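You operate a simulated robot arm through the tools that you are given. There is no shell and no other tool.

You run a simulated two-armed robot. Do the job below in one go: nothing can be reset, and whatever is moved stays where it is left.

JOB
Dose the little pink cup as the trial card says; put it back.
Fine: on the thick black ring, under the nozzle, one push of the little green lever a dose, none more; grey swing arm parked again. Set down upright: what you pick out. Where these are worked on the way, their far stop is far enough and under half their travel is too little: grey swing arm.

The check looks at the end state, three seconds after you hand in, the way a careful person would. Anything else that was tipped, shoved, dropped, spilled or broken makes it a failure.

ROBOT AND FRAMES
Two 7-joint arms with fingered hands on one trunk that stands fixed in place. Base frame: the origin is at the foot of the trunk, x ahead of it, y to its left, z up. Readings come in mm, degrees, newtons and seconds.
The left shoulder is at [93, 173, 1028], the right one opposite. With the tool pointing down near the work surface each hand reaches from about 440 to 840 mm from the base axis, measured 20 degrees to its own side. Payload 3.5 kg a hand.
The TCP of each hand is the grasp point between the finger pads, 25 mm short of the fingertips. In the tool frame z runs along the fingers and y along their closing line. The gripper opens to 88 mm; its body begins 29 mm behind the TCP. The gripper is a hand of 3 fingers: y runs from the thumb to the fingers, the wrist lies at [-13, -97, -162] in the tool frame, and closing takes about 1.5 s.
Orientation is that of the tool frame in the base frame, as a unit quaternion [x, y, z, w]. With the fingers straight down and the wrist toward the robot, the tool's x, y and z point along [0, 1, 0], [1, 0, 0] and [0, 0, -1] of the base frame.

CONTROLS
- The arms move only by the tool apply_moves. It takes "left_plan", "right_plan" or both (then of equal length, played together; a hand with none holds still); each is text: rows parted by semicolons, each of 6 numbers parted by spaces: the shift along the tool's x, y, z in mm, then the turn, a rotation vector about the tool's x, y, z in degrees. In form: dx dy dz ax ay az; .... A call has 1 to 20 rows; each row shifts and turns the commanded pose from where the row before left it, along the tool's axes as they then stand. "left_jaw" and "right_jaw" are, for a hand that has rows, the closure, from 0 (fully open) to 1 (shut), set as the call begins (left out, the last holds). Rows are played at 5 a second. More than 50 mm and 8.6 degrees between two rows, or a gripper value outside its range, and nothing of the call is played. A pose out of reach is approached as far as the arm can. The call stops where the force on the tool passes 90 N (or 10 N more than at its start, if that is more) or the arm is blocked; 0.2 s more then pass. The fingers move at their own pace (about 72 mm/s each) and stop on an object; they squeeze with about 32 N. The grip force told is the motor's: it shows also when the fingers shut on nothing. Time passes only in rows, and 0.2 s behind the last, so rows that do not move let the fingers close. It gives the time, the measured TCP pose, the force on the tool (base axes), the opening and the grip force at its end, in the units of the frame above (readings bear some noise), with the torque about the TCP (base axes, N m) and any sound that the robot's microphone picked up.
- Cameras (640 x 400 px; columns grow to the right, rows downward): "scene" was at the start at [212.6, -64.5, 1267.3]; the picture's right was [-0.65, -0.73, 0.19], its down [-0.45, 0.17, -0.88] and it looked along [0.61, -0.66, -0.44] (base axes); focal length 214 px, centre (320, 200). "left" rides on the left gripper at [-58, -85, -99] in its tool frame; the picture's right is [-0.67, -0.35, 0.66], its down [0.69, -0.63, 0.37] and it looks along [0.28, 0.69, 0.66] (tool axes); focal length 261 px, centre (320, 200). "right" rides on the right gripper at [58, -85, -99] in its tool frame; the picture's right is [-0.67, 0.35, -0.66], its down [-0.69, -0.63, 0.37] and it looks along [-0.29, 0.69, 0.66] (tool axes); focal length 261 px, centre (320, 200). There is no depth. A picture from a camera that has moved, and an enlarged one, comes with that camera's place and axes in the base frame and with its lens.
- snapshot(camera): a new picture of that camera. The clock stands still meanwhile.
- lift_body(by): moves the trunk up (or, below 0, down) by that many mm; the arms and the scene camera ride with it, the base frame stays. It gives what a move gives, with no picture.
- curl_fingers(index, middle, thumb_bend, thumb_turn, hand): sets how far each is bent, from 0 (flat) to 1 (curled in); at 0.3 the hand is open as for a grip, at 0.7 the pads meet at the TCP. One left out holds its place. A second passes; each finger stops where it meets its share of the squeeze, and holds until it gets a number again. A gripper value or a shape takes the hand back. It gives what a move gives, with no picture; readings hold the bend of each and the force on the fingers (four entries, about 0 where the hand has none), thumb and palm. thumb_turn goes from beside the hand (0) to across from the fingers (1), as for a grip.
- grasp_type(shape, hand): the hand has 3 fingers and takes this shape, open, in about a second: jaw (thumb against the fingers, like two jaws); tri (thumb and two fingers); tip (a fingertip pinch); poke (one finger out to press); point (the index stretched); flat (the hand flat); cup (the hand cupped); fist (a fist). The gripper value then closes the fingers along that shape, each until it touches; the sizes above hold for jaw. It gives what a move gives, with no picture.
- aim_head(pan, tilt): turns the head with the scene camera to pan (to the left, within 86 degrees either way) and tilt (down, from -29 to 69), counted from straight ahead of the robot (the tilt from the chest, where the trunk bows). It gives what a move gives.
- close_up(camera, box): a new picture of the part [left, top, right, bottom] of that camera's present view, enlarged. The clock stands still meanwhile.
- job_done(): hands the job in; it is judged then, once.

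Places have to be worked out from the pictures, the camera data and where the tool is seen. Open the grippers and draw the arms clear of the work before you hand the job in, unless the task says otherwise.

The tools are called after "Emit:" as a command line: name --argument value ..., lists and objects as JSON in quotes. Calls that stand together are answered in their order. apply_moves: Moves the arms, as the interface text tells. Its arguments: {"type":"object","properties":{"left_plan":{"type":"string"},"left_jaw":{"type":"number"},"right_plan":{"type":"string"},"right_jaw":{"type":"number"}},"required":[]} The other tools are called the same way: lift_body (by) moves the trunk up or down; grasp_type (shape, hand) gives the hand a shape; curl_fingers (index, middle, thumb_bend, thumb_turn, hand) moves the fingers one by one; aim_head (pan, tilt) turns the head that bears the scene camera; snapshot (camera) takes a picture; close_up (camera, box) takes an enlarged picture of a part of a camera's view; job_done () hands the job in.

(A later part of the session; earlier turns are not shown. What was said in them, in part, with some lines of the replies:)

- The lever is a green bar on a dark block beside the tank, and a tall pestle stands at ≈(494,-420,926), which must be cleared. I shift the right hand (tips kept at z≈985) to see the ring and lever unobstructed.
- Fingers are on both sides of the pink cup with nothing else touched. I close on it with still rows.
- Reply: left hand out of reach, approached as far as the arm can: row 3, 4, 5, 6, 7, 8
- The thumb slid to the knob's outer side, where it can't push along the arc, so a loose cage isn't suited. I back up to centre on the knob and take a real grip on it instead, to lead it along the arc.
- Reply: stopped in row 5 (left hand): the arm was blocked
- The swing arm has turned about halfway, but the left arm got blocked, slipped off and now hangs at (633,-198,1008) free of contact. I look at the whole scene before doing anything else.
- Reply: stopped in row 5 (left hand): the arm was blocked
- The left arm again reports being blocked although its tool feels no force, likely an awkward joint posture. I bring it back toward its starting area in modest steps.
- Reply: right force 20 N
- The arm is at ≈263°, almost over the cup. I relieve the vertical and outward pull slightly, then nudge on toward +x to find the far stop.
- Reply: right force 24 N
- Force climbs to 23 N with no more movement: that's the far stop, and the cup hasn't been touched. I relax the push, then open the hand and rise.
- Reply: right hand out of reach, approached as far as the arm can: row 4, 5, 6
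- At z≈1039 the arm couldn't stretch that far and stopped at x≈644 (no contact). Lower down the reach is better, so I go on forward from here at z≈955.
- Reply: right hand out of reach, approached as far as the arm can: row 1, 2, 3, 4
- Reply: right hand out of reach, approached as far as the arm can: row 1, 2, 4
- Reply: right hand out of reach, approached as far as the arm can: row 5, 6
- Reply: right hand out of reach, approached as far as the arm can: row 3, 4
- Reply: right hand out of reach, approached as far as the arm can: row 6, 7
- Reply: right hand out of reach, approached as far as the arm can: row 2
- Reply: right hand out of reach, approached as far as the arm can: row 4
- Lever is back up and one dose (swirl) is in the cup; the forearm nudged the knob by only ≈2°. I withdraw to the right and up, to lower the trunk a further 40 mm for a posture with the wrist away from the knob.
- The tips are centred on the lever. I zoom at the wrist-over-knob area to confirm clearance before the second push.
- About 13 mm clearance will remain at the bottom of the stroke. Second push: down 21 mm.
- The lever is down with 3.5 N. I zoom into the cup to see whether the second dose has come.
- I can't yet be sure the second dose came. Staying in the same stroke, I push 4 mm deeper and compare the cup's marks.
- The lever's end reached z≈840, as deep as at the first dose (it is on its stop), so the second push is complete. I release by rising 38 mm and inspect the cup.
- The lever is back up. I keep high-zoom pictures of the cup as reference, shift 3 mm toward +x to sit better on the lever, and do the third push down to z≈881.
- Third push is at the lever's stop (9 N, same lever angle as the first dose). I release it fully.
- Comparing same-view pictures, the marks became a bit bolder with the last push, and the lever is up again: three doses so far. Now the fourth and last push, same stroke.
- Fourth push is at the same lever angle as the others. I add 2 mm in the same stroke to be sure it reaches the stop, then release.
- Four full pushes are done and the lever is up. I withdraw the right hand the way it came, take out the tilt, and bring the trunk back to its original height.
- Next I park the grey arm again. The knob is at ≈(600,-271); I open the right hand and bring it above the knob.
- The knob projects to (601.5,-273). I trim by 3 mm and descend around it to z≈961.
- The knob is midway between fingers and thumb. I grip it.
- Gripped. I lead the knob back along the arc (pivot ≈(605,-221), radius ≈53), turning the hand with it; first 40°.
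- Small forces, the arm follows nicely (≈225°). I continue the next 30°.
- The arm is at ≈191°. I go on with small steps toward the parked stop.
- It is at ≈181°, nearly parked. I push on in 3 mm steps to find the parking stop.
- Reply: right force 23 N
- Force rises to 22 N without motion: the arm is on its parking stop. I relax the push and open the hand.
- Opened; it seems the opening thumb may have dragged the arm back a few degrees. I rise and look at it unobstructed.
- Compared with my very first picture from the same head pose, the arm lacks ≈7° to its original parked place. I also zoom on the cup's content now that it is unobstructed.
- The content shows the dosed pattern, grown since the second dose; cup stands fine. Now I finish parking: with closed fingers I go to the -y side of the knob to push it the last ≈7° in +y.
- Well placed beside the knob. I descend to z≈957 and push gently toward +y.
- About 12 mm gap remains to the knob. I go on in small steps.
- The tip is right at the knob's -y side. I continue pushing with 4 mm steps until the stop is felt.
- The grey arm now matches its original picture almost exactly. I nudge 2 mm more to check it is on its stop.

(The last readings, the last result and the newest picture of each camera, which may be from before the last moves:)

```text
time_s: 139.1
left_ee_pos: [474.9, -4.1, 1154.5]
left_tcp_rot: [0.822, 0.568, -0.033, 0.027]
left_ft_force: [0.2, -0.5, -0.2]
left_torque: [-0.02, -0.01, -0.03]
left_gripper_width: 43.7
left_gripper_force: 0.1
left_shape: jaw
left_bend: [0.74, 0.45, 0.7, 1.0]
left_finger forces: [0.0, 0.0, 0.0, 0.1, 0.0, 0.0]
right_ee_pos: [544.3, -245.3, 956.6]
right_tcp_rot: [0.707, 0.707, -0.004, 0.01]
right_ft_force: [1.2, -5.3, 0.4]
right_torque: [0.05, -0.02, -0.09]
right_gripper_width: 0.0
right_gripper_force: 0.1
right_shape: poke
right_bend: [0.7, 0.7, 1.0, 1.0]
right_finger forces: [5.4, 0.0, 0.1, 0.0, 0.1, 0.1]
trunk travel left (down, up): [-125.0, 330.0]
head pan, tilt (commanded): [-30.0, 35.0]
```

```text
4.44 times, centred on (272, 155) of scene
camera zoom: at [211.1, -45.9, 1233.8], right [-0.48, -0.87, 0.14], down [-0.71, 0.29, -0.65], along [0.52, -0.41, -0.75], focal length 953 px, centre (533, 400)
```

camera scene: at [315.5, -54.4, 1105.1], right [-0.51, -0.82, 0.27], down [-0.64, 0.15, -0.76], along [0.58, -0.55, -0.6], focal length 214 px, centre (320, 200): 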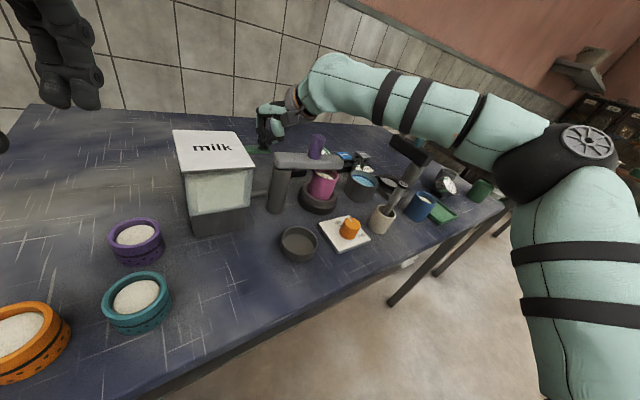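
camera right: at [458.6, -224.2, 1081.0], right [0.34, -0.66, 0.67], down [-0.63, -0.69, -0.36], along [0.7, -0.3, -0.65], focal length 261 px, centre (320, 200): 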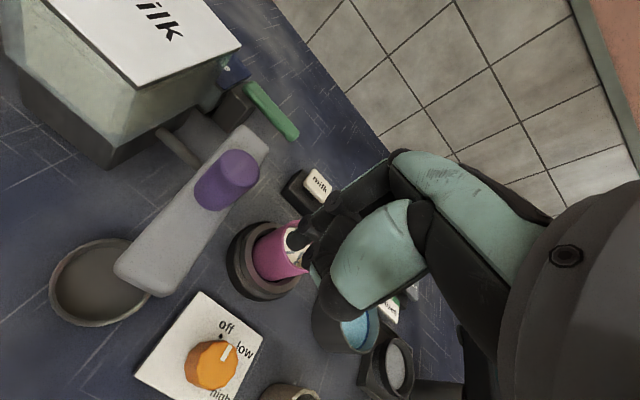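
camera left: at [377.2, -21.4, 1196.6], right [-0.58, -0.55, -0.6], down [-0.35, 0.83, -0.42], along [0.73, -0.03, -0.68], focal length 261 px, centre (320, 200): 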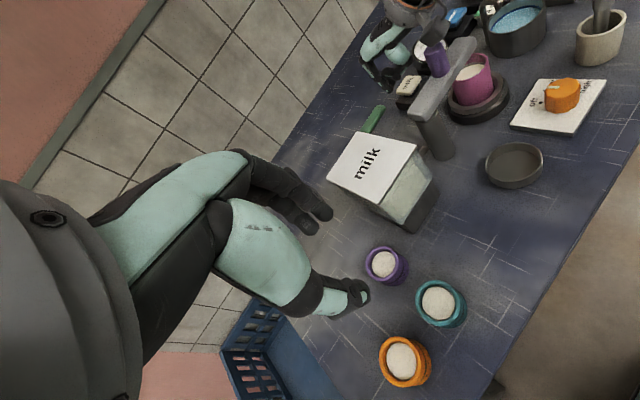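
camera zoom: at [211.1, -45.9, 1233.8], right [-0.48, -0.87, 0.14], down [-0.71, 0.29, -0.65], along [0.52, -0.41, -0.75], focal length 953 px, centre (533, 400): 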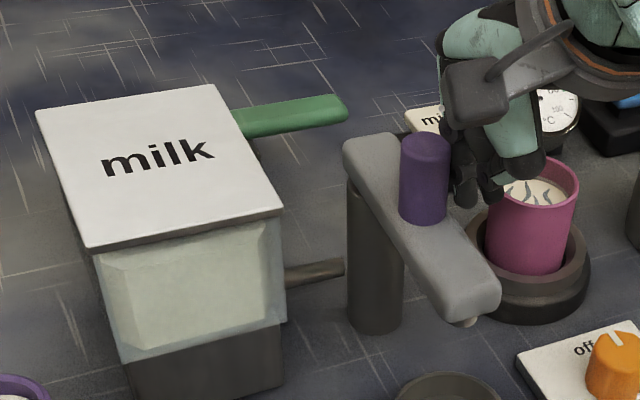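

5 N without motion: the grey arm is parked on its stop. I withdraw in -y and up, open the hand, and turn it to the angle used when I set the cup down.

Emit:
apply_moves --right_plan "-6 0 0 0 0 0;-15 0 0 0 0 0;-20 0 -10 0 0 0;-10 0 -30 0 0 0;0 0 -30 0 0 0;0 0 0 0 0 0"

Emit:
grasp_type --hand "right" --shape "jaw"

Emit:
apply_moves --right_plan "0 0 0 0 0 -8;0 0 0 0 0 -8;0 0 0 0 0 -8;0 0 0 0 0 0" --right_jaw 0

Emit:
close_up --camera "scene" --box '[200, 110, 344, 200]'

Emit:
snapshot --camera "right"

```text
time_s: 140.5
left_ee_pos: [474.4, -3.6, 1153.4]
left_tcp_rot: [0.822, 0.568, -0.032, 0.026]
left_ft_force: [0.0, 0.0, -0.6]
left_torque: [0.04, 0.02, -0.02]
left_gripper_width: 43.7
left_gripper_force: 0.1
left_shape: jaw
left_bend: [0.74, 0.45, 0.7, 1.0]
left_finger forces: [0.0, 0.1, 0.1, 0.0, 0.1, 0.1]
right_ee_pos: [543.2, -294.1, 1027.2]
right_tcp_rot: [0.707, 0.707, -0.004, 0.01]
right_ft_force: [0.4, 0.8, -0.2]
right_torque: [0.05, 0.0, -0.02]
right_gripper_width: 0.0
right_gripper_force: 0.1
right_shape: poke
right_bend: [0.7, 0.7, 1.0, 1.0]
right_finger forces: [0.1, 0.0, 0.0, 0.0, 0.0, 0.0]
trunk travel left (down, up): [-125.0, 330.0]
head pan, tilt (commanded): [-30.0, 35.0]
```

```text
time_s: 141.4
left_ee_pos: [474.4, -3.2, 1155.0]
left_tcp_rot: [0.822, 0.568, -0.032, 0.026]
left_ft_force: [-0.9, -1.0, -0.3]
left_torque: [-0.03, -0.02, 0.0]
left_gripper_width: 44.0
left_gripper_force: 0.2
left_shape: jaw
left_bend: [0.74, 0.45, 0.7, 1.0]
left_finger forces: [0.1, 0.1, 0.0, 0.1, 0.0, 0.0]
right_ee_pos: [543.0, -293.5, 1028.6]
right_tcp_rot: [0.707, 0.707, -0.004, 0.01]
right_ft_force: [0.1, -0.5, -0.2]
right_torque: [-0.04, -0.02, 0.02]
right_gripper_width: 88.1
right_gripper_force: 0.1
right_shape: jaw
right_bend: [0.3, 0.3, 0.3, 0.98]
right_finger forces: [0.0, 0.0, 0.1, 0.0, 0.1, 0.0]
trunk travel left (down, up): [-125.0, 330.0]
head pan, tilt (commanded): [-30.0, 35.0]
```

```text
time_s: 142.4
left_ee_pos: [474.0, -4.1, 1156.0]
left_tcp_rot: [0.822, 0.568, -0.032, 0.026]
left_ft_force: [-0.8, 0.8, -0.3]
left_torque: [0.03, 0.02, 0.02]
left_gripper_width: 44.0
left_gripper_force: 0.0
left_shape: jaw
left_bend: [0.74, 0.45, 0.7, 1.0]
left_finger forces: [0.1, 0.0, 0.0, 0.0, 0.1, 0.0]
right_ee_pos: [542.9, -294.2, 1026.4]
right_tcp_rot: [0.544, 0.839, -0.006, 0.009]
right_ft_force: [0.1, -0.9, 0.0]
right_torque: [-0.07, 0.01, -0.01]
right_gripper_width: 87.9
right_gripper_force: 0.1
right_shape: jaw
right_bend: [0.3, 0.3, 0.3, 0.98]
right_finger forces: [0.0, 0.1, 0.0, 0.0, 0.0, 0.1]
trunk travel left (down, up): [-125.0, 330.0]
head pan, tilt (commanded): [-30.0, 35.0]
```

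```text
4.44 times, centred on (272, 155) of scene
camera zoom: at [210.9, -44.8, 1233.8], right [-0.48, -0.87, 0.14], down [-0.71, 0.29, -0.65], along [0.52, -0.41, -0.75], focal length 953 px, centre (533, 400)
```

zoom: 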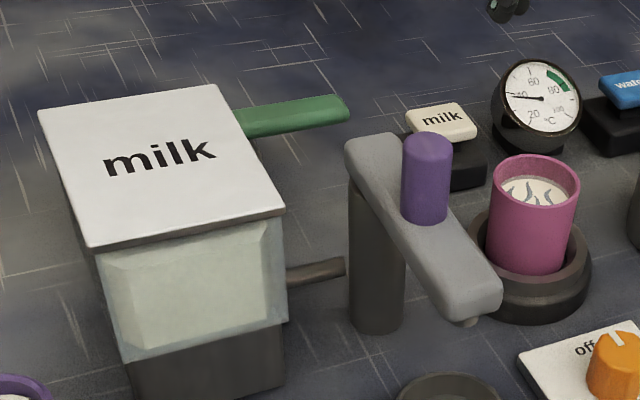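

```text
taken
camera right: at [441.2, -273.8, 1126.8], right [0.59, -0.46, 0.67], down [-0.29, -0.89, -0.35], along [0.76, 0.01, -0.65], focal length 261 px, centre (320, 200)
```

right: 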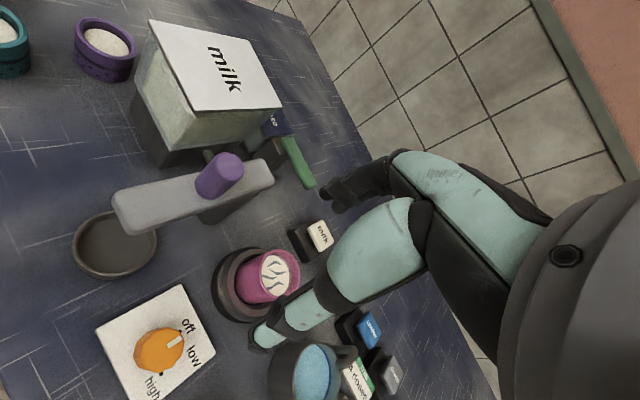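

The arm is parked exactly as at the start. Now I fetch the cup: I move over it with the hand open at the same angle as at set-down and descend partway.

Emit:
apply_moves --right_plan "-26.5 23.3 0 0 0 0;-26.5 23.3 0 0 0 0;0 0 25 0 0 0;0 0 30 0 0 0;0 0 30 0 0 0;0 0 20 0 0 0;0 0 0 0 0 0"

Emit:
snapshot --camera "right"

Emit:
close_up --camera "scene" --box '[260, 90, 380, 200]'

Emit:
close_up --camera "left" --box '[420, 20, 580, 160]'

```text
time_s: 144.0
left_ee_pos: [474.4, -2.3, 1155.8]
left_tcp_rot: [0.822, 0.568, -0.032, 0.026]
left_ft_force: [0.2, -0.5, 1.3]
left_torque: [0.01, -0.01, -0.01]
left_gripper_width: 43.6
left_gripper_force: 0.1
left_shape: jaw
left_bend: [0.74, 0.45, 0.7, 1.0]
left_finger forces: [0.0, 0.1, 0.1, 0.0, 0.1, 0.1]
right_ee_pos: [609.3, -323.8, 922.9]
right_tcp_rot: [0.544, 0.839, -0.006, 0.009]
right_ft_force: [-0.2, -0.1, -0.1]
right_torque: [-0.01, 0.0, 0.0]
right_gripper_width: 87.8
right_gripper_force: 0.1
right_shape: jaw
right_bend: [0.3, 0.3, 0.3, 0.98]
right_finger forces: [0.0, 0.0, 0.0, 0.0, 0.0, 0.0]
trunk travel left (down, up): [-125.0, 330.0]
head pan, tilt (commanded): [-30.0, 35.0]
```

```text
taken
camera right: at [506.7, -303.7, 1023.0], right [0.59, -0.46, 0.67], down [-0.29, -0.89, -0.35], along [0.76, 0.01, -0.65], focal length 261 px, centre (320, 200)
```

right: 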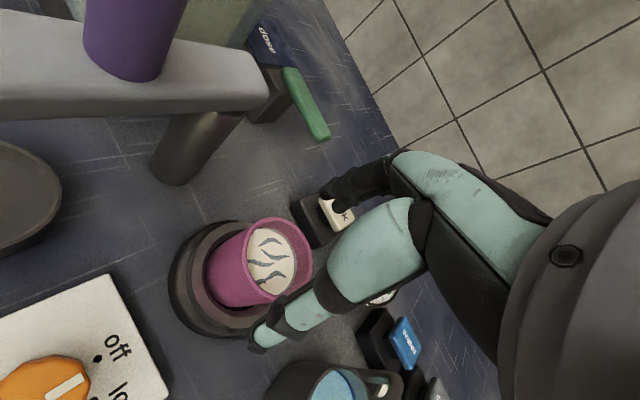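

```text
3.64 times, centred on (320, 145) of scene
camera zoom: at [210.9, -44.8, 1233.8], right [-0.48, -0.87, 0.14], down [-0.71, 0.29, -0.65], along [0.52, -0.41, -0.75], focal length 780 px, centre (320, 400)
```

zoom: 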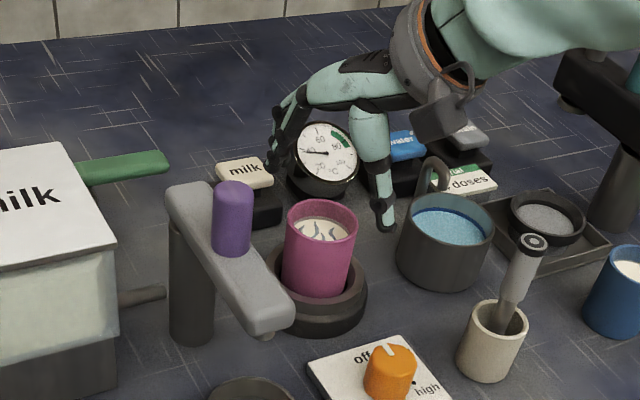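

```text
2.86 times, centred on (500, 90) of left
camera zoom: at [377.2, -20.9, 1256.6], right [-0.58, -0.55, -0.6], down [-0.36, 0.83, -0.43], along [0.73, -0.03, -0.68], focal length 745 px, centre (-194, 514)
```

zoom: 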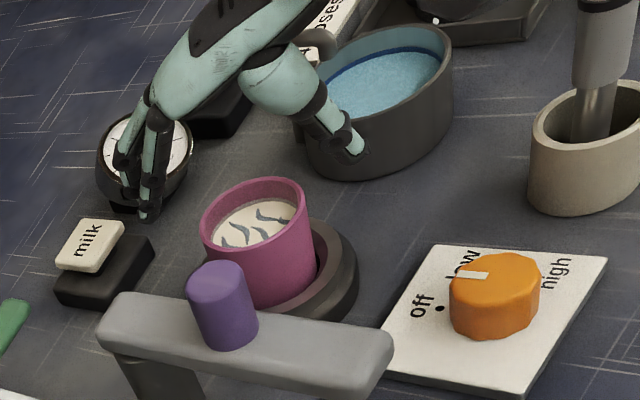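

I level the hand (it leans 1.2°), trim the position by 1.5 mm and go down to the set-down height z≈866.5.

Emit:
apply_moves --right_plan "1.2 -1.1 0 0 1.24 0;0 0 15 0 0 0;0 0 15 0 0 0;0 0 14 0 0 0;0 0 12 0 0 0;0 0 0 0 0 0" --right_jaw 0.05

Emit:
close_up --camera "right" --box '[170, 170, 350, 350]'

Emit:
close_up --camera "left" --box '[460, 50, 560, 140]'

```text
time_s: 145.4
left_ee_pos: [473.9, -3.0, 1154.3]
left_tcp_rot: [0.822, 0.568, -0.033, 0.026]
left_ft_force: [0.1, 0.1, -0.1]
left_torque: [0.0, -0.01, 0.02]
left_gripper_width: 43.5
left_gripper_force: 0.1
left_shape: jaw
left_bend: [0.74, 0.45, 0.7, 1.0]
left_finger forces: [0.0, 0.0, 0.0, 0.0, 0.0, 0.0]
right_ee_pos: [607.9, -325.2, 868.7]
right_tcp_rot: [0.544, 0.839, 0.0, 0.0]
right_ft_force: [0.0, -1.1, 0.1]
right_torque: [-0.01, -0.02, 0.0]
right_gripper_width: 84.1
right_gripper_force: 0.0
right_shape: jaw
right_bend: [0.32, 0.31, 0.31, 0.98]
right_finger forces: [0.0, 0.0, 0.0, 0.1, 0.0, 0.0]
trunk travel left (down, up): [-125.0, 330.0]
head pan, tilt (commanded): [-30.0, 35.0]
```

```text
2.22 times, centred on (260, 260) of right
camera zoom: at [506.2, -306.2, 968.9], right [0.59, -0.47, 0.66], down [-0.3, -0.88, -0.37], along [0.75, 0.02, -0.66], focal length 579 px, centre (453, 67)
```

zoom: 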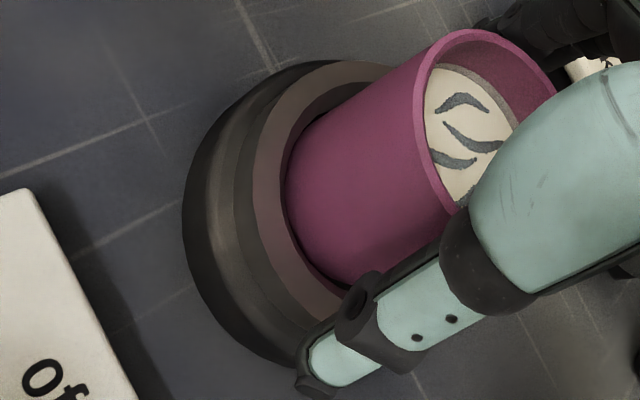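

```text
4.44 times, centred on (510, 95) of left
camera zoom: at [377.2, -20.9, 1256.6], right [-0.58, -0.55, -0.6], down [-0.36, 0.83, -0.43], along [0.73, -0.03, -0.68], focal length 1158 px, centre (-524, 667)
```

zoom: 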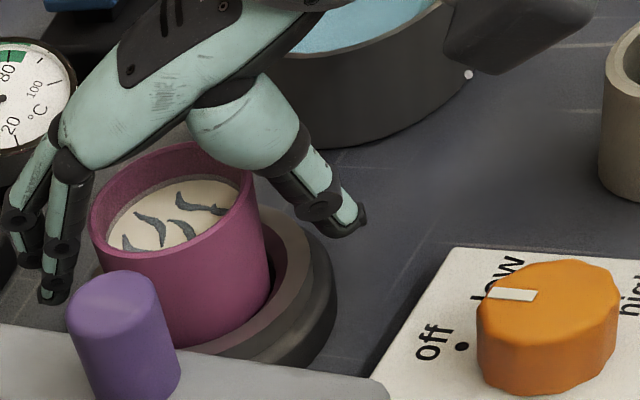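

The fingers straddle the cup as at set-down, about 2 mm off; I correct that and close the grip.

Emit:
apply_moves --right_plan "1.8 0.8 1.8 0 0 0;0 0 0 0 0 0"

Emit:
apply_moves --right_plan "0 0 0 0 0 0;0 0 0 0 0 0;0 0 0 0 0 0;0 0 0 0 0 0;0 0 0 0 0 0;0 0 0 0 0 0;0 0 0 0 0 0;0 0 0 0 0 0" --right_jaw 1

Emit:
close_up --camera "right" --box '[170, 170, 350, 350]'

Emit:
close_up --camera "left" --box '[460, 50, 560, 140]'

```text
time_s: 146.0
left_ee_pos: [473.6, -2.5, 1154.8]
left_tcp_rot: [0.822, 0.568, -0.032, 0.026]
left_ft_force: [0.7, 0.1, -0.7]
left_torque: [0.01, -0.03, 0.01]
left_gripper_width: 43.7
left_gripper_force: 0.1
left_shape: jaw
left_bend: [0.74, 0.45, 0.7, 1.0]
left_finger forces: [0.1, 0.0, 0.0, 0.0, 0.1, 0.1]
right_ee_pos: [608.3, -323.6, 866.6]
right_tcp_rot: [0.545, 0.838, 0.0, 0.001]
right_ft_force: [0.5, -0.1, 0.4]
right_torque: [0.0, 0.04, -0.02]
right_gripper_width: 83.9
right_gripper_force: 0.0
right_shape: jaw
right_bend: [0.32, 0.31, 0.31, 0.98]
right_finger forces: [0.0, 0.1, 0.1, 0.1, 0.0, 0.0]
trunk travel left (down, up): [-125.0, 330.0]
head pan, tilt (commanded): [-30.0, 35.0]
```

```text
time_s: 147.8
left_ee_pos: [473.8, -3.0, 1154.5]
left_tcp_rot: [0.822, 0.568, -0.032, 0.026]
left_ft_force: [-0.2, 0.7, 0.6]
left_torque: [-0.03, 0.03, -0.02]
left_gripper_width: 43.5
left_gripper_force: 0.1
left_shape: jaw
left_bend: [0.74, 0.45, 0.7, 1.0]
left_finger forces: [0.0, 0.1, 0.1, 0.0, 0.0, 0.0]
right_ee_pos: [608.0, -323.7, 866.6]
right_tcp_rot: [0.545, 0.839, 0.0, 0.0]
right_ft_force: [0.4, 0.2, 0.0]
right_torque: [0.01, -0.06, 0.03]
right_gripper_width: 42.0
right_gripper_force: 32.1
right_shape: jaw
right_bend: [0.74, 0.45, 0.7, 1.0]
right_finger forces: [19.1, 9.1, 0.0, 0.0, 28.6, 0.0]
trunk travel left (down, up): [-125.0, 330.0]
head pan, tilt (commanded): [-30.0, 35.0]
```

```text
2.22 times, centred on (260, 260) of right
camera zoom: at [506.3, -304.5, 967.0], right [0.59, -0.47, 0.66], down [-0.3, -0.88, -0.37], along [0.75, 0.02, -0.66], focal length 579 px, centre (453, 67)
```

zoom: 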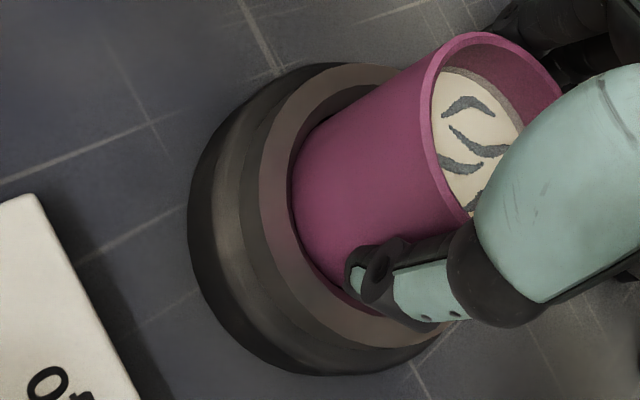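

```text
4.44 times, centred on (510, 95) of left
camera zoom: at [377.5, -21.0, 1256.5], right [-0.58, -0.55, -0.6], down [-0.36, 0.83, -0.42], along [0.73, -0.03, -0.68], focal length 1158 px, centre (-524, 667)
```

zoom: 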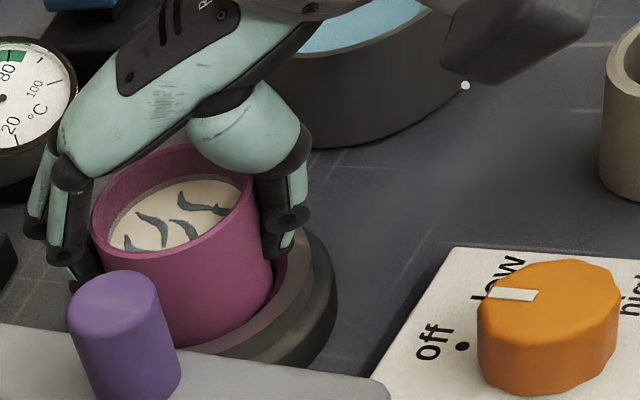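

Identical grip as the first time. I lift the cup straight up to TCP z≈1000.

Emit:
apply_moves --right_plan "0 0 -3 0 0 0;0 0 -6 0 0 0;0 0 -10 0 0 0;0 0 0 0 0 0"

Emit:
apply_moves --right_plan "0 0 -15 0 0 0;0 0 -20 0 0 0;0 0 -24 0 0 0;0 0 -24 0 0 0;0 0 -20 0 0 0;0 0 -10 0 0 0;0 0 0 0 0 0"

Emit:
close_up --camera "scene" --box '[260, 70, 380, 190]'

```text
time_s: 148.8
left_ee_pos: [474.1, -3.2, 1154.9]
left_tcp_rot: [0.822, 0.568, -0.032, 0.026]
left_ft_force: [0.2, 0.7, 0.8]
left_torque: [0.01, 0.01, 0.02]
left_gripper_width: 43.6
left_gripper_force: 0.1
left_shape: jaw
left_bend: [0.74, 0.45, 0.7, 1.0]
left_finger forces: [0.1, 0.0, 0.1, 0.0, 0.0, 0.0]
right_ee_pos: [607.7, -324.1, 884.1]
right_tcp_rot: [0.545, 0.839, 0.001, 0.0]
right_ft_force: [-0.4, -0.2, -1.3]
right_torque: [0.03, 0.0, 0.0]
right_gripper_width: 42.4
right_gripper_force: 32.2
right_shape: jaw
right_bend: [0.74, 0.45, 0.7, 1.0]
right_finger forces: [19.3, 9.1, 0.1, 0.0, 28.8, 0.1]
trunk travel left (down, up): [-125.0, 330.0]
head pan, tilt (commanded): [-30.0, 35.0]
```

```text
time_s: 150.4
left_ee_pos: [475.0, -2.7, 1154.6]
left_tcp_rot: [0.822, 0.568, -0.032, 0.026]
left_ft_force: [-0.7, -0.1, -0.5]
left_torque: [0.01, 0.0, 0.0]
left_gripper_width: 43.6
left_gripper_force: 0.0
left_shape: jaw
left_bend: [0.74, 0.45, 0.7, 1.0]
left_finger forces: [0.1, 0.0, 0.0, 0.0, 0.0, 0.0]
right_ee_pos: [607.3, -323.7, 996.9]
right_tcp_rot: [0.544, 0.839, 0.001, 0.0]
right_ft_force: [-0.3, -0.3, -1.9]
right_torque: [0.01, 0.0, 0.01]
right_gripper_width: 42.2
right_gripper_force: 32.2
right_shape: jaw
right_bend: [0.74, 0.45, 0.7, 1.0]
right_finger forces: [19.5, 9.3, 0.0, 0.0, 28.8, 0.1]
trunk travel left (down, up): [-125.0, 330.0]
head pan, tilt (commanded): [-30.0, 35.0]
```

```text
3.33 times, centred on (320, 130) of scene
camera zoom: at [211.3, -45.0, 1233.7], right [-0.48, -0.87, 0.14], down [-0.71, 0.29, -0.65], along [0.52, -0.41, -0.75], focal length 715 px, centre (320, 433)
```

zoom: 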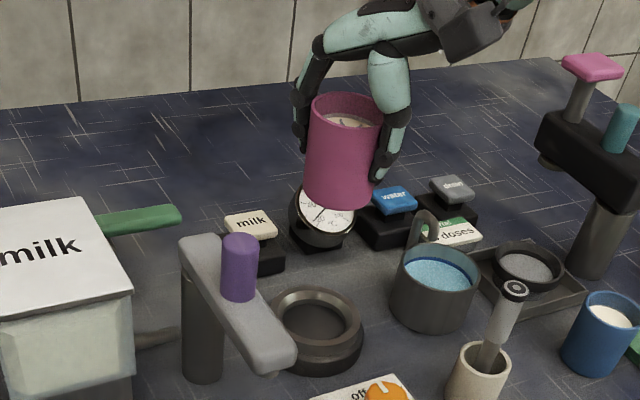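

The ring is clean and the cup hangs level. I turn the hand back to 0° and carry the cup to above its original place.

Emit:
apply_moves --right_plan "0 0 -5 0 0 6;0 0 0 0 0 6;0 0 0 0 0 6;0 0 0 0 0 6;0 0 0 0 0 0"

Emit:
apply_moves --right_plan "-8 -5.3 0 0 0 0;-16 -10.7 0 0 0 0;-17 -11.4 0 0 0 0;-17 -11.4 0 0 0 0;-17 -11.4 0 0 0 0;-17 -11.4 0 0 0 0;-17 -11.4 0 0 0 0;-17 -11.4 0 0 0 0;-17 -11.4 0 0 0 0;-16 -10.7 0 0 0 0;-9.8 -6.2 0 0 0 0;0 0 0 0 0 0"

Emit:
snapshot --camera "right"

Emit:
close_up --camera "scene" --box '[320, 90, 460, 210]'

```text
time_s: 151.6
left_ee_pos: [474.7, -4.0, 1155.6]
left_tcp_rot: [0.822, 0.568, -0.032, 0.026]
left_ft_force: [0.3, -0.4, -0.2]
left_torque: [-0.01, 0.01, -0.03]
left_gripper_width: 43.6
left_gripper_force: 0.0
left_shape: jaw
left_bend: [0.74, 0.45, 0.7, 1.0]
left_finger forces: [0.0, 0.0, 0.1, 0.0, 0.1, 0.0]
right_ee_pos: [610.3, -324.1, 1003.5]
right_tcp_rot: [0.707, 0.707, 0.0, 0.0]
right_ft_force: [0.0, -0.5, -1.5]
right_torque: [0.01, 0.03, 0.04]
right_gripper_width: 41.9
right_gripper_force: 31.9
right_shape: jaw
right_bend: [0.74, 0.45, 0.7, 1.0]
right_finger forces: [19.7, 9.5, 0.1, 0.0, 28.6, 0.0]
trunk travel left (down, up): [-125.0, 330.0]
head pan, tilt (commanded): [-30.0, 35.0]
```

```text
time_s: 154.2
left_ee_pos: [474.4, -3.8, 1155.5]
left_tcp_rot: [0.822, 0.568, -0.032, 0.027]
left_ft_force: [0.7, -1.0, 0.2]
left_torque: [-0.04, -0.01, -0.01]
left_gripper_width: 43.7
left_gripper_force: 0.1
left_shape: jaw
left_bend: [0.74, 0.45, 0.7, 1.0]
left_finger forces: [0.0, 0.0, 0.0, 0.0, 0.1, 0.0]
right_ee_pos: [493.7, -492.4, 1002.9]
right_tcp_rot: [0.707, 0.707, 0.001, 0.0]
right_ft_force: [-0.4, 0.1, -0.8]
right_torque: [0.0, -0.01, 0.0]
right_gripper_width: 41.9
right_gripper_force: 31.8
right_shape: jaw
right_bend: [0.74, 0.46, 0.7, 1.0]
right_finger forces: [19.7, 9.4, 0.0, 0.0, 28.5, 0.0]
trunk travel left (down, up): [-125.0, 330.0]
head pan, tilt (commanded): [-30.0, 35.0]
```

```text
taken
camera right: at [409.0, -434.2, 1103.5], right [0.35, -0.67, 0.66], down [-0.63, -0.68, -0.37], along [0.69, -0.29, -0.66], focal length 261 px, centre (320, 200)
```

right: 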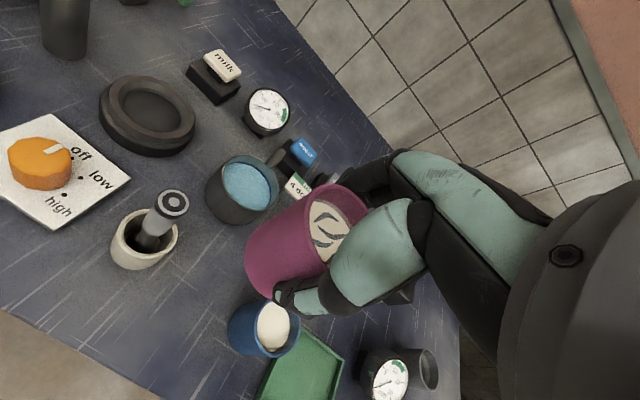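

```text
3.33 times, centred on (390, 150) of scene
camera zoom: at [211.2, -44.9, 1233.8], right [-0.48, -0.87, 0.14], down [-0.71, 0.29, -0.65], along [0.52, -0.41, -0.75], focal length 715 px, centre (87, 367)
```

zoom: 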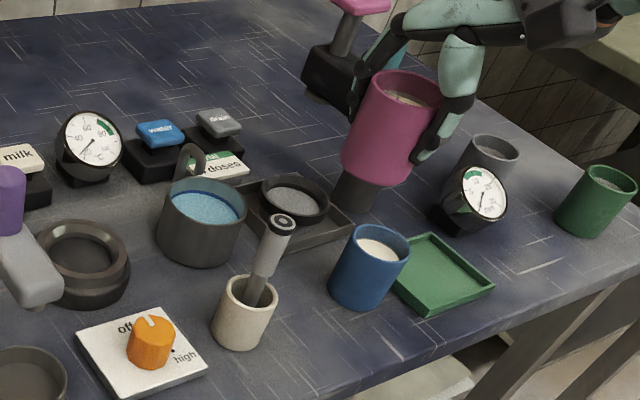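

The cup is above its old spot between the white mortar and the blue cup. I descend to about 10 mm above the bench.

Emit:
apply_moves --right_plan "0 1 12 0 0 0;0 0 22 0 0 0;0 0 24 0 0 0;0 0 24 0 0 0;0 0 24 0 0 0;0 0 20 0 0 0;0 0 12 0 0 0;0 0 6 0 0 0;0 0 0 0 0 0"

Emit:
snapshot --camera "right"

Emit:
close_up --camera "scene" --box '[340, 140, 436, 200]'

```text
time_s: 156.2
left_ee_pos: [475.2, -2.7, 1153.8]
left_tcp_rot: [0.822, 0.568, -0.03, 0.026]
left_ft_force: [0.0, 0.0, -0.2]
left_torque: [0.0, -0.01, -0.01]
left_gripper_width: 43.4
left_gripper_force: 0.1
left_shape: jaw
left_bend: [0.74, 0.45, 0.7, 1.0]
left_finger forces: [0.0, 0.1, 0.1, 0.1, 0.0, 0.1]
right_ee_pos: [496.7, -492.5, 859.5]
right_tcp_rot: [0.707, 0.707, 0.0, 0.0]
right_ft_force: [-0.7, 0.2, -1.1]
right_torque: [0.0, 0.01, 0.0]
right_gripper_width: 41.7
right_gripper_force: 31.7
right_shape: jaw
right_bend: [0.74, 0.46, 0.71, 1.0]
right_finger forces: [19.9, 9.4, 0.0, 0.0, 28.6, 0.0]
trunk travel left (down, up): [-125.0, 330.0]
head pan, tilt (commanded): [-30.0, 35.0]
```

```text
taken
camera right: at [410.4, -434.5, 959.0], right [0.35, -0.67, 0.66], down [-0.63, -0.69, -0.37], along [0.69, -0.29, -0.66], focal length 261 px, centre (320, 200)
```

right: 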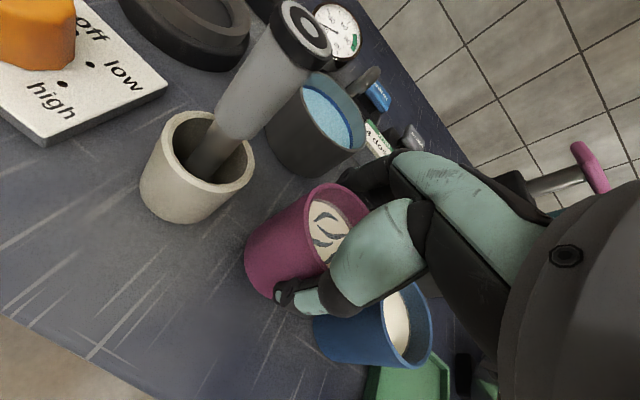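

```text
6.67 times, centred on (388, 170) of scene
camera zoom: at [211.1, -45.1, 1233.8], right [-0.48, -0.87, 0.14], down [-0.71, 0.29, -0.65], along [0.52, -0.41, -0.75], focal length 1430 px, centre (-133, 400)
```

zoom: 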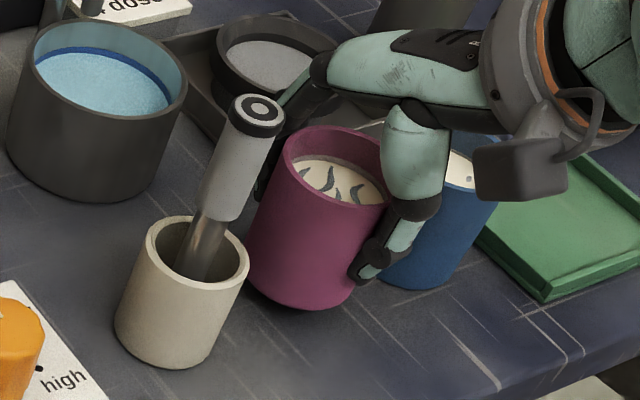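

It lines up with the original picture. I lower gently and feel for the bench.

Emit:
apply_moves --right_plan "0 -1 4 0 0 0;0 0 3 0 0 0;0 0 2 0 0 0;0 0 0 0 0 0"

Emit:
apply_moves --right_plan "0 0 1.2 0 0 0;0 0 0 0 0 0"

Emit:
apply_moves --right_plan "0 0 1 0 0 0;0 0 0 0 0 0"

```text
time_s: 157.2
left_ee_pos: [473.6, -4.0, 1154.7]
left_tcp_rot: [0.822, 0.568, -0.032, 0.026]
left_ft_force: [-0.2, 0.2, -0.1]
left_torque: [0.0, 0.01, 0.0]
left_gripper_width: 43.6
left_gripper_force: 0.1
left_shape: jaw
left_bend: [0.74, 0.45, 0.7, 1.0]
left_finger forces: [0.0, 0.1, 0.0, 0.1, 0.0, 0.0]
right_ee_pos: [495.0, -494.0, 848.7]
right_tcp_rot: [0.707, 0.707, 0.0, 0.0]
right_ft_force: [0.1, 0.0, -1.2]
right_torque: [0.03, 0.02, 0.0]
right_gripper_width: 42.0
right_gripper_force: 31.8
right_shape: jaw
right_bend: [0.74, 0.46, 0.71, 1.0]
right_finger forces: [19.9, 9.5, 0.0, 0.1, 28.6, 0.0]
trunk travel left (down, up): [-125.0, 330.0]
head pan, tilt (commanded): [-30.0, 35.0]
```

```text
time_s: 157.8
left_ee_pos: [474.3, -3.2, 1154.1]
left_tcp_rot: [0.822, 0.568, -0.031, 0.026]
left_ft_force: [0.2, -0.2, -0.2]
left_torque: [0.01, 0.01, 0.03]
left_gripper_width: 43.6
left_gripper_force: 0.0
left_shape: jaw
left_bend: [0.74, 0.45, 0.7, 1.0]
left_finger forces: [0.0, 0.1, 0.0, 0.1, 0.0, 0.0]
right_ee_pos: [495.2, -492.1, 849.3]
right_tcp_rot: [0.707, 0.707, 0.0, 0.0]
right_ft_force: [0.3, -0.2, -1.4]
right_torque: [-0.02, 0.0, 0.0]
right_gripper_width: 41.9
right_gripper_force: 31.8
right_shape: jaw
right_bend: [0.74, 0.46, 0.71, 1.0]
right_finger forces: [19.9, 9.5, 0.1, 0.1, 28.6, 0.0]
trunk travel left (down, up): [-125.0, 330.0]
head pan, tilt (commanded): [-30.0, 35.0]
```

```text
time_s: 158.4
left_ee_pos: [474.6, -4.0, 1154.4]
left_tcp_rot: [0.822, 0.567, -0.032, 0.026]
left_ft_force: [-0.4, 0.4, -0.3]
left_torque: [0.03, 0.0, 0.02]
left_gripper_width: 43.7
left_gripper_force: 0.0
left_shape: jaw
left_bend: [0.74, 0.45, 0.7, 1.0]
left_finger forces: [0.0, 0.0, 0.0, 0.1, 0.0, 0.1]
right_ee_pos: [496.3, -490.8, 848.5]
right_tcp_rot: [0.707, 0.707, 0.0, 0.0]
right_ft_force: [0.5, 0.9, -1.2]
right_torque: [-0.01, 0.0, -0.02]
right_gripper_width: 41.7
right_gripper_force: 31.9
right_shape: jaw
right_bend: [0.74, 0.46, 0.71, 1.0]
right_finger forces: [19.8, 9.4, 0.1, 0.0, 28.6, 0.2]
trunk travel left (down, up): [-125.0, 330.0]
head pan, tilt (commanded): [-30.0, 35.0]
```

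No contact yet at z≈848.5. I continue in 1 mm steps.

Emit:
apply_moves --right_plan "0 0 1 0 0 0;0 0 0 0 0 0"

Emit:
apply_moves --right_plan "0 0 1 0 0 0;0 0 0 0 0 0"

```text
time_s: 159.0
left_ee_pos: [475.0, -4.1, 1154.6]
left_tcp_rot: [0.822, 0.568, -0.032, 0.026]
left_ft_force: [-0.3, 0.9, -0.1]
left_torque: [0.0, 0.0, 0.02]
left_gripper_width: 43.7
left_gripper_force: 0.1
left_shape: jaw
left_bend: [0.74, 0.45, 0.7, 1.0]
left_finger forces: [0.1, 0.0, 0.0, 0.1, 0.1, 0.0]
right_ee_pos: [495.5, -492.9, 847.4]
right_tcp_rot: [0.707, 0.707, 0.0, 0.0]
right_ft_force: [-0.1, 0.5, -1.1]
right_torque: [0.02, 0.02, -0.01]
right_gripper_width: 41.4
right_gripper_force: 32.3
right_shape: jaw
right_bend: [0.74, 0.46, 0.71, 1.0]
right_finger forces: [19.9, 9.5, 0.1, 0.0, 28.5, 0.1]
trunk travel left (down, up): [-125.0, 330.0]
head pan, tilt (commanded): [-30.0, 35.0]
```

```text
time_s: 159.6
left_ee_pos: [474.4, -2.9, 1154.0]
left_tcp_rot: [0.822, 0.568, -0.031, 0.026]
left_ft_force: [0.4, 0.1, -0.2]
left_torque: [0.03, -0.04, 0.03]
left_gripper_width: 43.7
left_gripper_force: 0.1
left_shape: jaw
left_bend: [0.74, 0.45, 0.7, 1.0]
left_finger forces: [0.1, 0.1, 0.0, 0.0, 0.0, 0.0]
right_ee_pos: [495.2, -490.3, 846.2]
right_tcp_rot: [0.707, 0.707, 0.0, 0.001]
right_ft_force: [0.2, -0.7, -0.4]
right_torque: [0.03, 0.01, 0.0]
right_gripper_width: 41.9
right_gripper_force: 31.4
right_shape: jaw
right_bend: [0.74, 0.46, 0.71, 1.0]
right_finger forces: [20.0, 9.6, 0.0, 0.0, 28.7, 0.0]
trunk travel left (down, up): [-125.0, 330.0]
head pan, tilt (commanded): [-30.0, 35.0]
```

Emit:
apply_moves --right_plan "0 0 1 0 0 0;0 0 0 0 0 0"

Emit:
close_up --camera "scene" --box '[340, 140, 436, 200]'

```text
time_s: 160.2
left_ee_pos: [473.8, -3.4, 1156.2]
left_tcp_rot: [0.822, 0.568, -0.032, 0.026]
left_ft_force: [0.3, 0.4, -0.4]
left_torque: [0.0, -0.01, -0.02]
left_gripper_width: 43.7
left_gripper_force: 0.0
left_shape: jaw
left_bend: [0.74, 0.45, 0.7, 1.0]
left_finger forces: [0.0, 0.0, 0.0, 0.0, 0.1, 0.1]
right_ee_pos: [495.1, -491.6, 846.3]
right_tcp_rot: [0.707, 0.707, 0.0, -0.001]
right_ft_force: [-0.3, -0.3, 4.2]
right_torque: [0.02, -0.05, -0.02]
right_gripper_width: 41.8
right_gripper_force: 31.9
right_shape: jaw
right_bend: [0.74, 0.46, 0.71, 1.0]
right_finger forces: [20.2, 9.9, 0.1, 0.0, 29.0, 0.0]
trunk travel left (down, up): [-125.0, 330.0]
head pan, tilt (commanded): [-30.0, 35.0]
```

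```text
6.67 times, centred on (388, 170) of scene
camera zoom: at [210.5, -44.5, 1234.0], right [-0.48, -0.87, 0.14], down [-0.71, 0.29, -0.65], along [0.52, -0.41, -0.75], focal length 1430 px, centre (-133, 400)
```

zoom: 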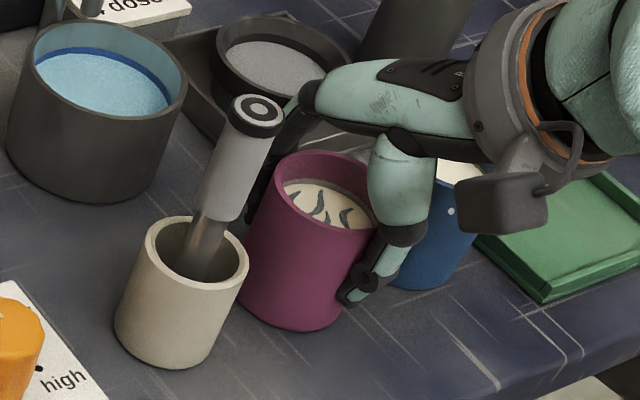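

Firm contact (5 N) and the cup stands on the bench at its old place, upright. I open the hand to the same width used before.

Emit:
apply_moves --right_plan "0 0 -0.5 0 0 0;0 0 0 0 0 0;0 0 0 0 0 0;0 0 0 0 0 0;0 0 0 0 0 0;0 0 0 0 0 0" --right_jaw 0.1

Emit:
close_up --camera "scene" --box '[340, 140, 436, 200]'

Emit:
snapshot --camera "right"

```text
time_s: 161.6
left_ee_pos: [473.9, -3.1, 1154.3]
left_tcp_rot: [0.822, 0.568, -0.032, 0.026]
left_ft_force: [0.2, 0.5, 0.2]
left_torque: [0.02, 0.0, 0.01]
left_gripper_width: 43.7
left_gripper_force: 0.0
left_shape: jaw
left_bend: [0.74, 0.45, 0.7, 1.0]
left_finger forces: [0.1, 0.0, 0.0, 0.1, 0.1, 0.0]
right_ee_pos: [495.3, -491.3, 845.9]
right_tcp_rot: [0.707, 0.707, 0.0, -0.001]
right_ft_force: [1.1, -0.3, 0.3]
right_torque: [-0.02, 0.02, -0.01]
right_gripper_width: 79.0
right_gripper_force: 0.1
right_shape: jaw
right_bend: [0.29, 0.32, 0.34, 0.98]
right_finger forces: [0.1, 0.1, 0.1, 0.0, 0.1, 0.1]
trunk travel left (down, up): [-125.0, 330.0]
head pan, tilt (commanded): [-30.0, 35.0]
```

```text
6.67 times, centred on (388, 170) of scene
camera zoom: at [211.0, -45.0, 1233.8], right [-0.48, -0.87, 0.14], down [-0.71, 0.29, -0.65], along [0.52, -0.41, -0.75], focal length 1430 px, centre (-133, 400)
```

zoom: 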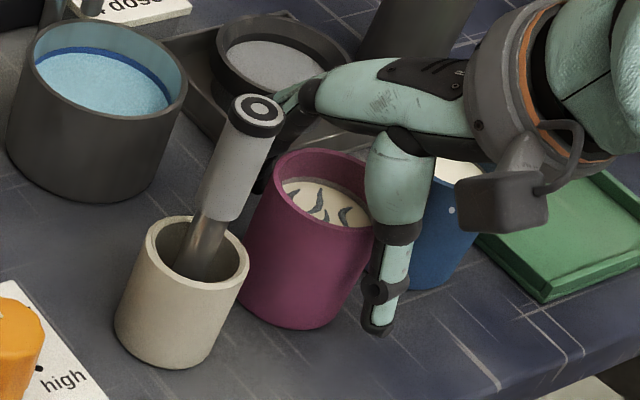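

```text
taken
camera right: at [409.6, -434.1, 946.2], right [0.35, -0.67, 0.66], down [-0.63, -0.69, -0.37], along [0.69, -0.29, -0.66], focal length 261 px, centre (320, 200)
```

right: 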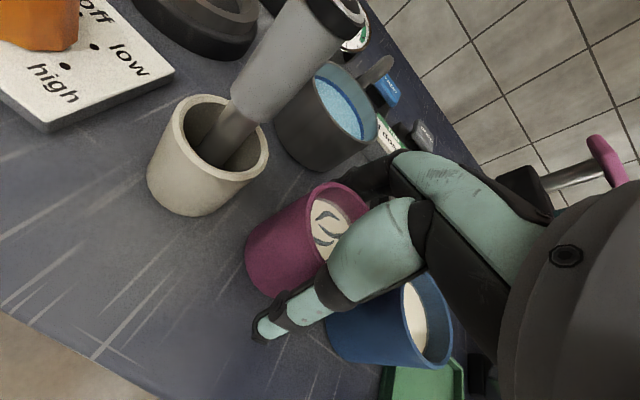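

The cup stands free and upright. I rise straight up and then draw the right arm back to its starting area.

Emit:
apply_moves --right_plan "0 0 -6 0 0 0;0 0 -14 0 0 0;0 0 -25 0 0 0;0 0 -30 0 0 0;0 0 -30 0 0 0;0 0 -30 0 0 0;0 0 -20 0 0 0;0 0 0 0 0 0"

Emit:
apply_moves --right_plan "-5 -26 -20 0 0 0;-5 -26 -20 0 0 0;0 -26 -20 0 0 0;5 -26 -20 0 0 0;10 -26 -20 0 0 0;10 -26 -20 0 0 0;10 -20 -15 0 0 0;0 0 0 0 0 0" --right_jaw 0

Emit:
apply_moves --left_plan "0 0 0 0 0 0;0 0 0 0 0 0;0 0 0 0 0 0" --left_jaw 0

Emit:
snapshot --camera "scene"

Emit:
close_up --camera "scene" --box '[200, 110, 344, 200]'

Emit:
close_up --camera "scene" --box '[280, 140, 440, 240]'

Emit:
close_up --camera "scene" --box '[340, 75, 500, 195]'

```text
time_s: 163.4
left_ee_pos: [474.3, -4.6, 1154.5]
left_tcp_rot: [0.822, 0.568, -0.032, 0.026]
left_ft_force: [-0.4, -0.4, -0.2]
left_torque: [0.02, 0.0, 0.01]
left_gripper_width: 43.8
left_gripper_force: 0.0
left_shape: jaw
left_bend: [0.74, 0.45, 0.7, 1.0]
left_finger forces: [0.0, 0.0, 0.1, 0.0, 0.1, 0.1]
right_ee_pos: [494.9, -491.6, 998.9]
right_tcp_rot: [0.707, 0.707, 0.0, 0.0]
right_ft_force: [-0.3, 0.6, -0.3]
right_torque: [0.01, -0.01, 0.02]
right_gripper_width: 78.9
right_gripper_force: 0.0
right_shape: jaw
right_bend: [0.29, 0.32, 0.34, 0.98]
right_finger forces: [0.0, 0.0, 0.0, 0.1, 0.1, 0.0]
trunk travel left (down, up): [-125.0, 330.0]
head pan, tilt (commanded): [-30.0, 35.0]
```

```text
time_s: 165.2
left_ee_pos: [474.7, -3.8, 1154.2]
left_tcp_rot: [0.822, 0.568, -0.031, 0.025]
left_ft_force: [0.3, 0.6, -0.8]
left_torque: [-0.01, -0.03, -0.02]
left_gripper_width: 43.7
left_gripper_force: 0.0
left_shape: jaw
left_bend: [0.74, 0.45, 0.7, 1.0]
left_finger forces: [0.0, 0.0, 0.0, 0.0, 0.1, 0.0]
right_ee_pos: [320.1, -468.4, 1135.2]
right_tcp_rot: [0.707, 0.707, 0.0, 0.0]
right_ft_force: [-0.5, 0.5, 0.0]
right_torque: [0.01, -0.02, -0.01]
right_gripper_width: 87.7
right_gripper_force: 0.1
right_shape: jaw
right_bend: [0.3, 0.3, 0.3, 0.98]
right_finger forces: [0.0, 0.0, 0.0, 0.0, 0.0, 0.0]
trunk travel left (down, up): [-125.0, 330.0]
head pan, tilt (commanded): [-30.0, 35.0]
```

```text
time_s: 166.0
left_ee_pos: [474.6, -3.9, 1154.8]
left_tcp_rot: [0.822, 0.569, -0.031, 0.027]
left_ft_force: [0.7, -0.3, 0.2]
left_torque: [-0.03, 0.01, 0.02]
left_gripper_width: 87.5
left_gripper_force: 0.1
left_shape: jaw
left_bend: [0.3, 0.3, 0.3, 0.98]
left_finger forces: [0.0, 0.1, 0.0, 0.1, 0.1, 0.0]
right_ee_pos: [319.2, -466.6, 1136.1]
right_tcp_rot: [0.707, 0.707, 0.001, 0.0]
right_ft_force: [-0.4, 0.3, -0.6]
right_torque: [0.0, -0.02, -0.04]
right_gripper_width: 87.6
right_gripper_force: 0.1
right_shape: jaw
right_bend: [0.3, 0.3, 0.3, 0.98]
right_finger forces: [0.0, 0.1, 0.1, 0.1, 0.0, 0.0]
trunk travel left (down, up): [-125.0, 330.0]
head pan, tilt (commanded): [-30.0, 35.0]
```

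```text
taken
camera scene: at [210.9, -44.9, 1233.8], right [-0.48, -0.87, 0.14], down [-0.71, 0.29, -0.65], along [0.52, -0.41, -0.75], focal length 214 px, centre (320, 200)
```

scene: 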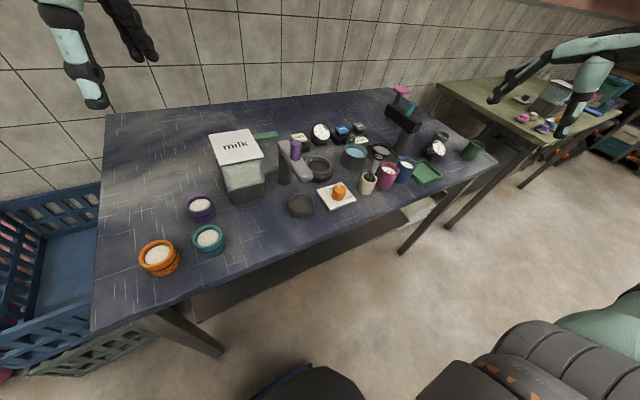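

```text
4.44 times, centred on (272, 155) of scene
camera zoom: at [210.9, -44.9, 1233.8], right [-0.48, -0.87, 0.14], down [-0.71, 0.29, -0.65], along [0.52, -0.41, -0.75], focal length 953 px, centre (533, 400)
```

zoom: 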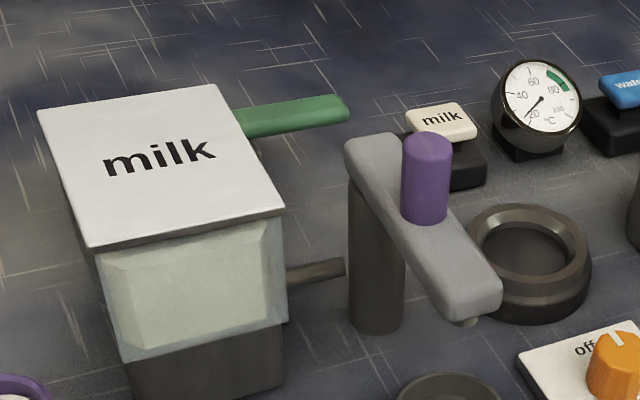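

```text
4.00 times, centred on (360, 190) of scene
camera zoom: at [210.9, -44.9, 1233.8], right [-0.48, -0.87, 0.14], down [-0.71, 0.29, -0.65], along [0.52, -0.41, -0.75], focal length 858 px, centre (160, 240)
```

zoom: 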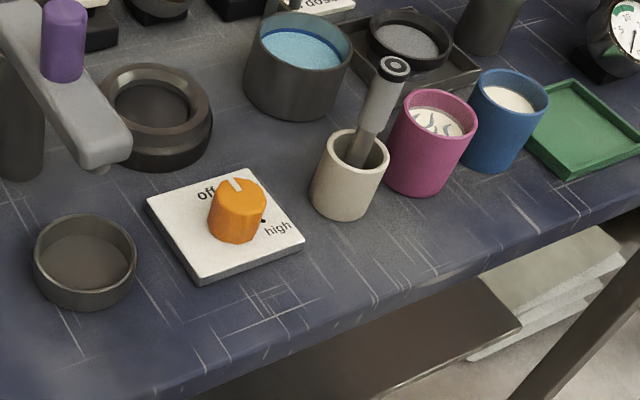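

```text
3.33 times, centred on (420, 135) of scene
camera zoom: at [210.9, -44.9, 1233.8], right [-0.48, -0.87, 0.14], down [-0.71, 0.29, -0.65], along [0.52, -0.41, -0.75], focal length 715 px, centre (-13, 417)
```

zoom: 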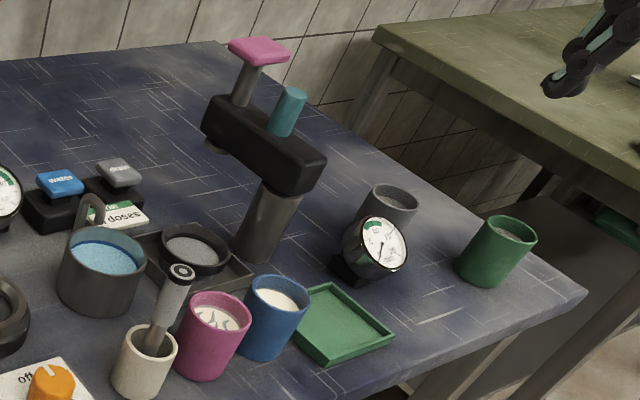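

Everything matches the first pictures. One check: the trial card's lettering looked odd in the last zoom, so I look at it closely, and at the cup.

Emit:
close_up --camera "scene" --box '[340, 115, 390, 150]'

Emit:
close_up --camera "scene" --box '[360, 145, 410, 195]'

Emit:
snapshot --camera "right"

Emit:
close_up --camera "right" --box '[140, 80, 332, 240]'

```text
11.43 times, centred on (365, 132) of scene
camera zoom: at [210.9, -44.9, 1233.8], right [-0.48, -0.87, 0.14], down [-0.71, 0.29, -0.65], along [0.52, -0.41, -0.75], focal length 2451 px, centre (-194, 971)
```

zoom: 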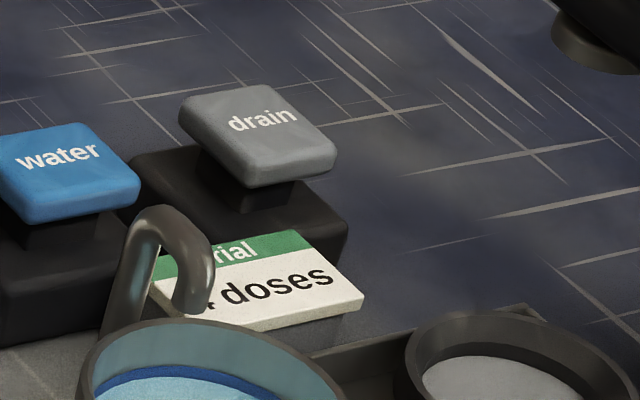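

```text
8.00 times, centred on (385, 170) of scene
camera zoom: at [210.9, -44.9, 1233.8], right [-0.48, -0.87, 0.14], down [-0.71, 0.29, -0.65], along [0.52, -0.41, -0.75], focal length 1716 px, centre (-200, 440)
```

zoom: 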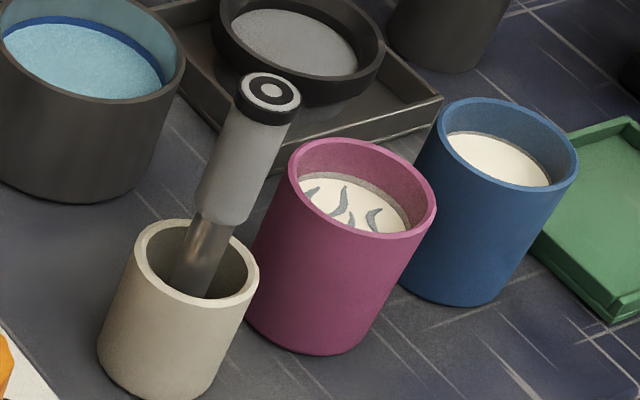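

```text
taken
camera right: at [234.1, -409.1, 1236.6], right [0.35, -0.67, 0.66], down [-0.63, -0.69, -0.37], along [0.69, -0.29, -0.66], focal length 261 px, centre (320, 200)
```

right: 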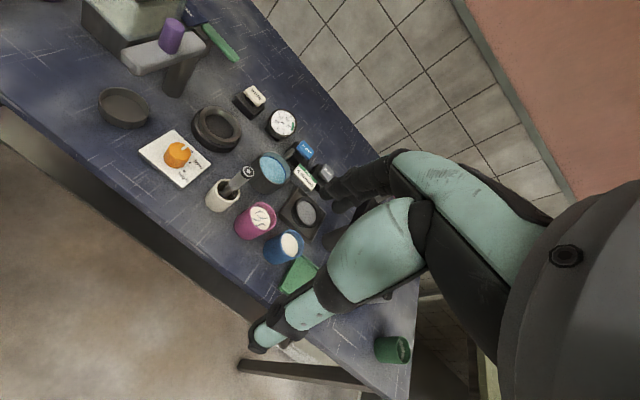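

```text
2.50 times, centred on (236, 160) of right
camera zoom: at [234.1, -409.1, 1236.6], right [0.35, -0.67, 0.66], down [-0.63, -0.69, -0.37], along [0.69, -0.29, -0.66], focal length 652 px, centre (530, 300)
```

zoom: 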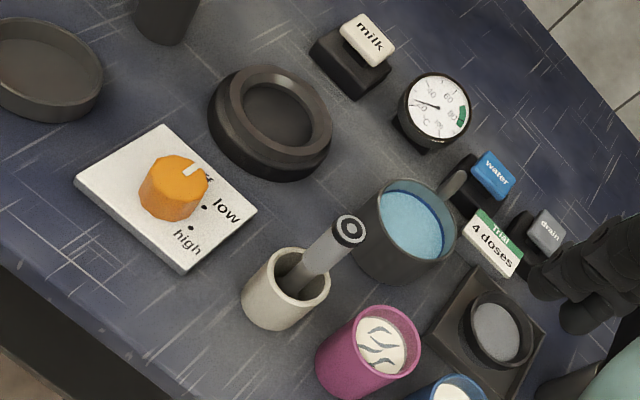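

The card is fine, the pink cup stands upright at its place with its doses, the ring and bench are clean, the lever is up, the grey arm is parked, and both hands are open and clear. I hand the job in.

Emit:
job_done

```text
The job is handed in.
```

I dosed the pink cup on the thick black ring with four pushes of the green lever, as the trial card says, and put it back. It stands upright within about 3 mm of where it started. I handed the job in.

- **Doses:** Only the first dose could be seen arriving, as dark marks on the milk. The other three I judged from the lever reaching the same stop each time, and from the marks looking bolder between the second dose and the end.
- **Grey swing arm:** It was at its far stop for the first dose. My forearm then nudged it back a few degrees, so doses two to four were given with the nozzle about 12 mm off the cup's centre, still over the cup. It is now parked on its stop and matches the first picture.
- **Left arm:** I first tried the swing arm with the left hand. That arm got blocked and slipped off the knob partway, so I did the rest with the right hand. Nothing on the bench was disturbed.
- **Rest of the bench:** Everything else looks unchanged in the final pictures, with nothing tipped or spilled. Both hands are open and clear of the work.
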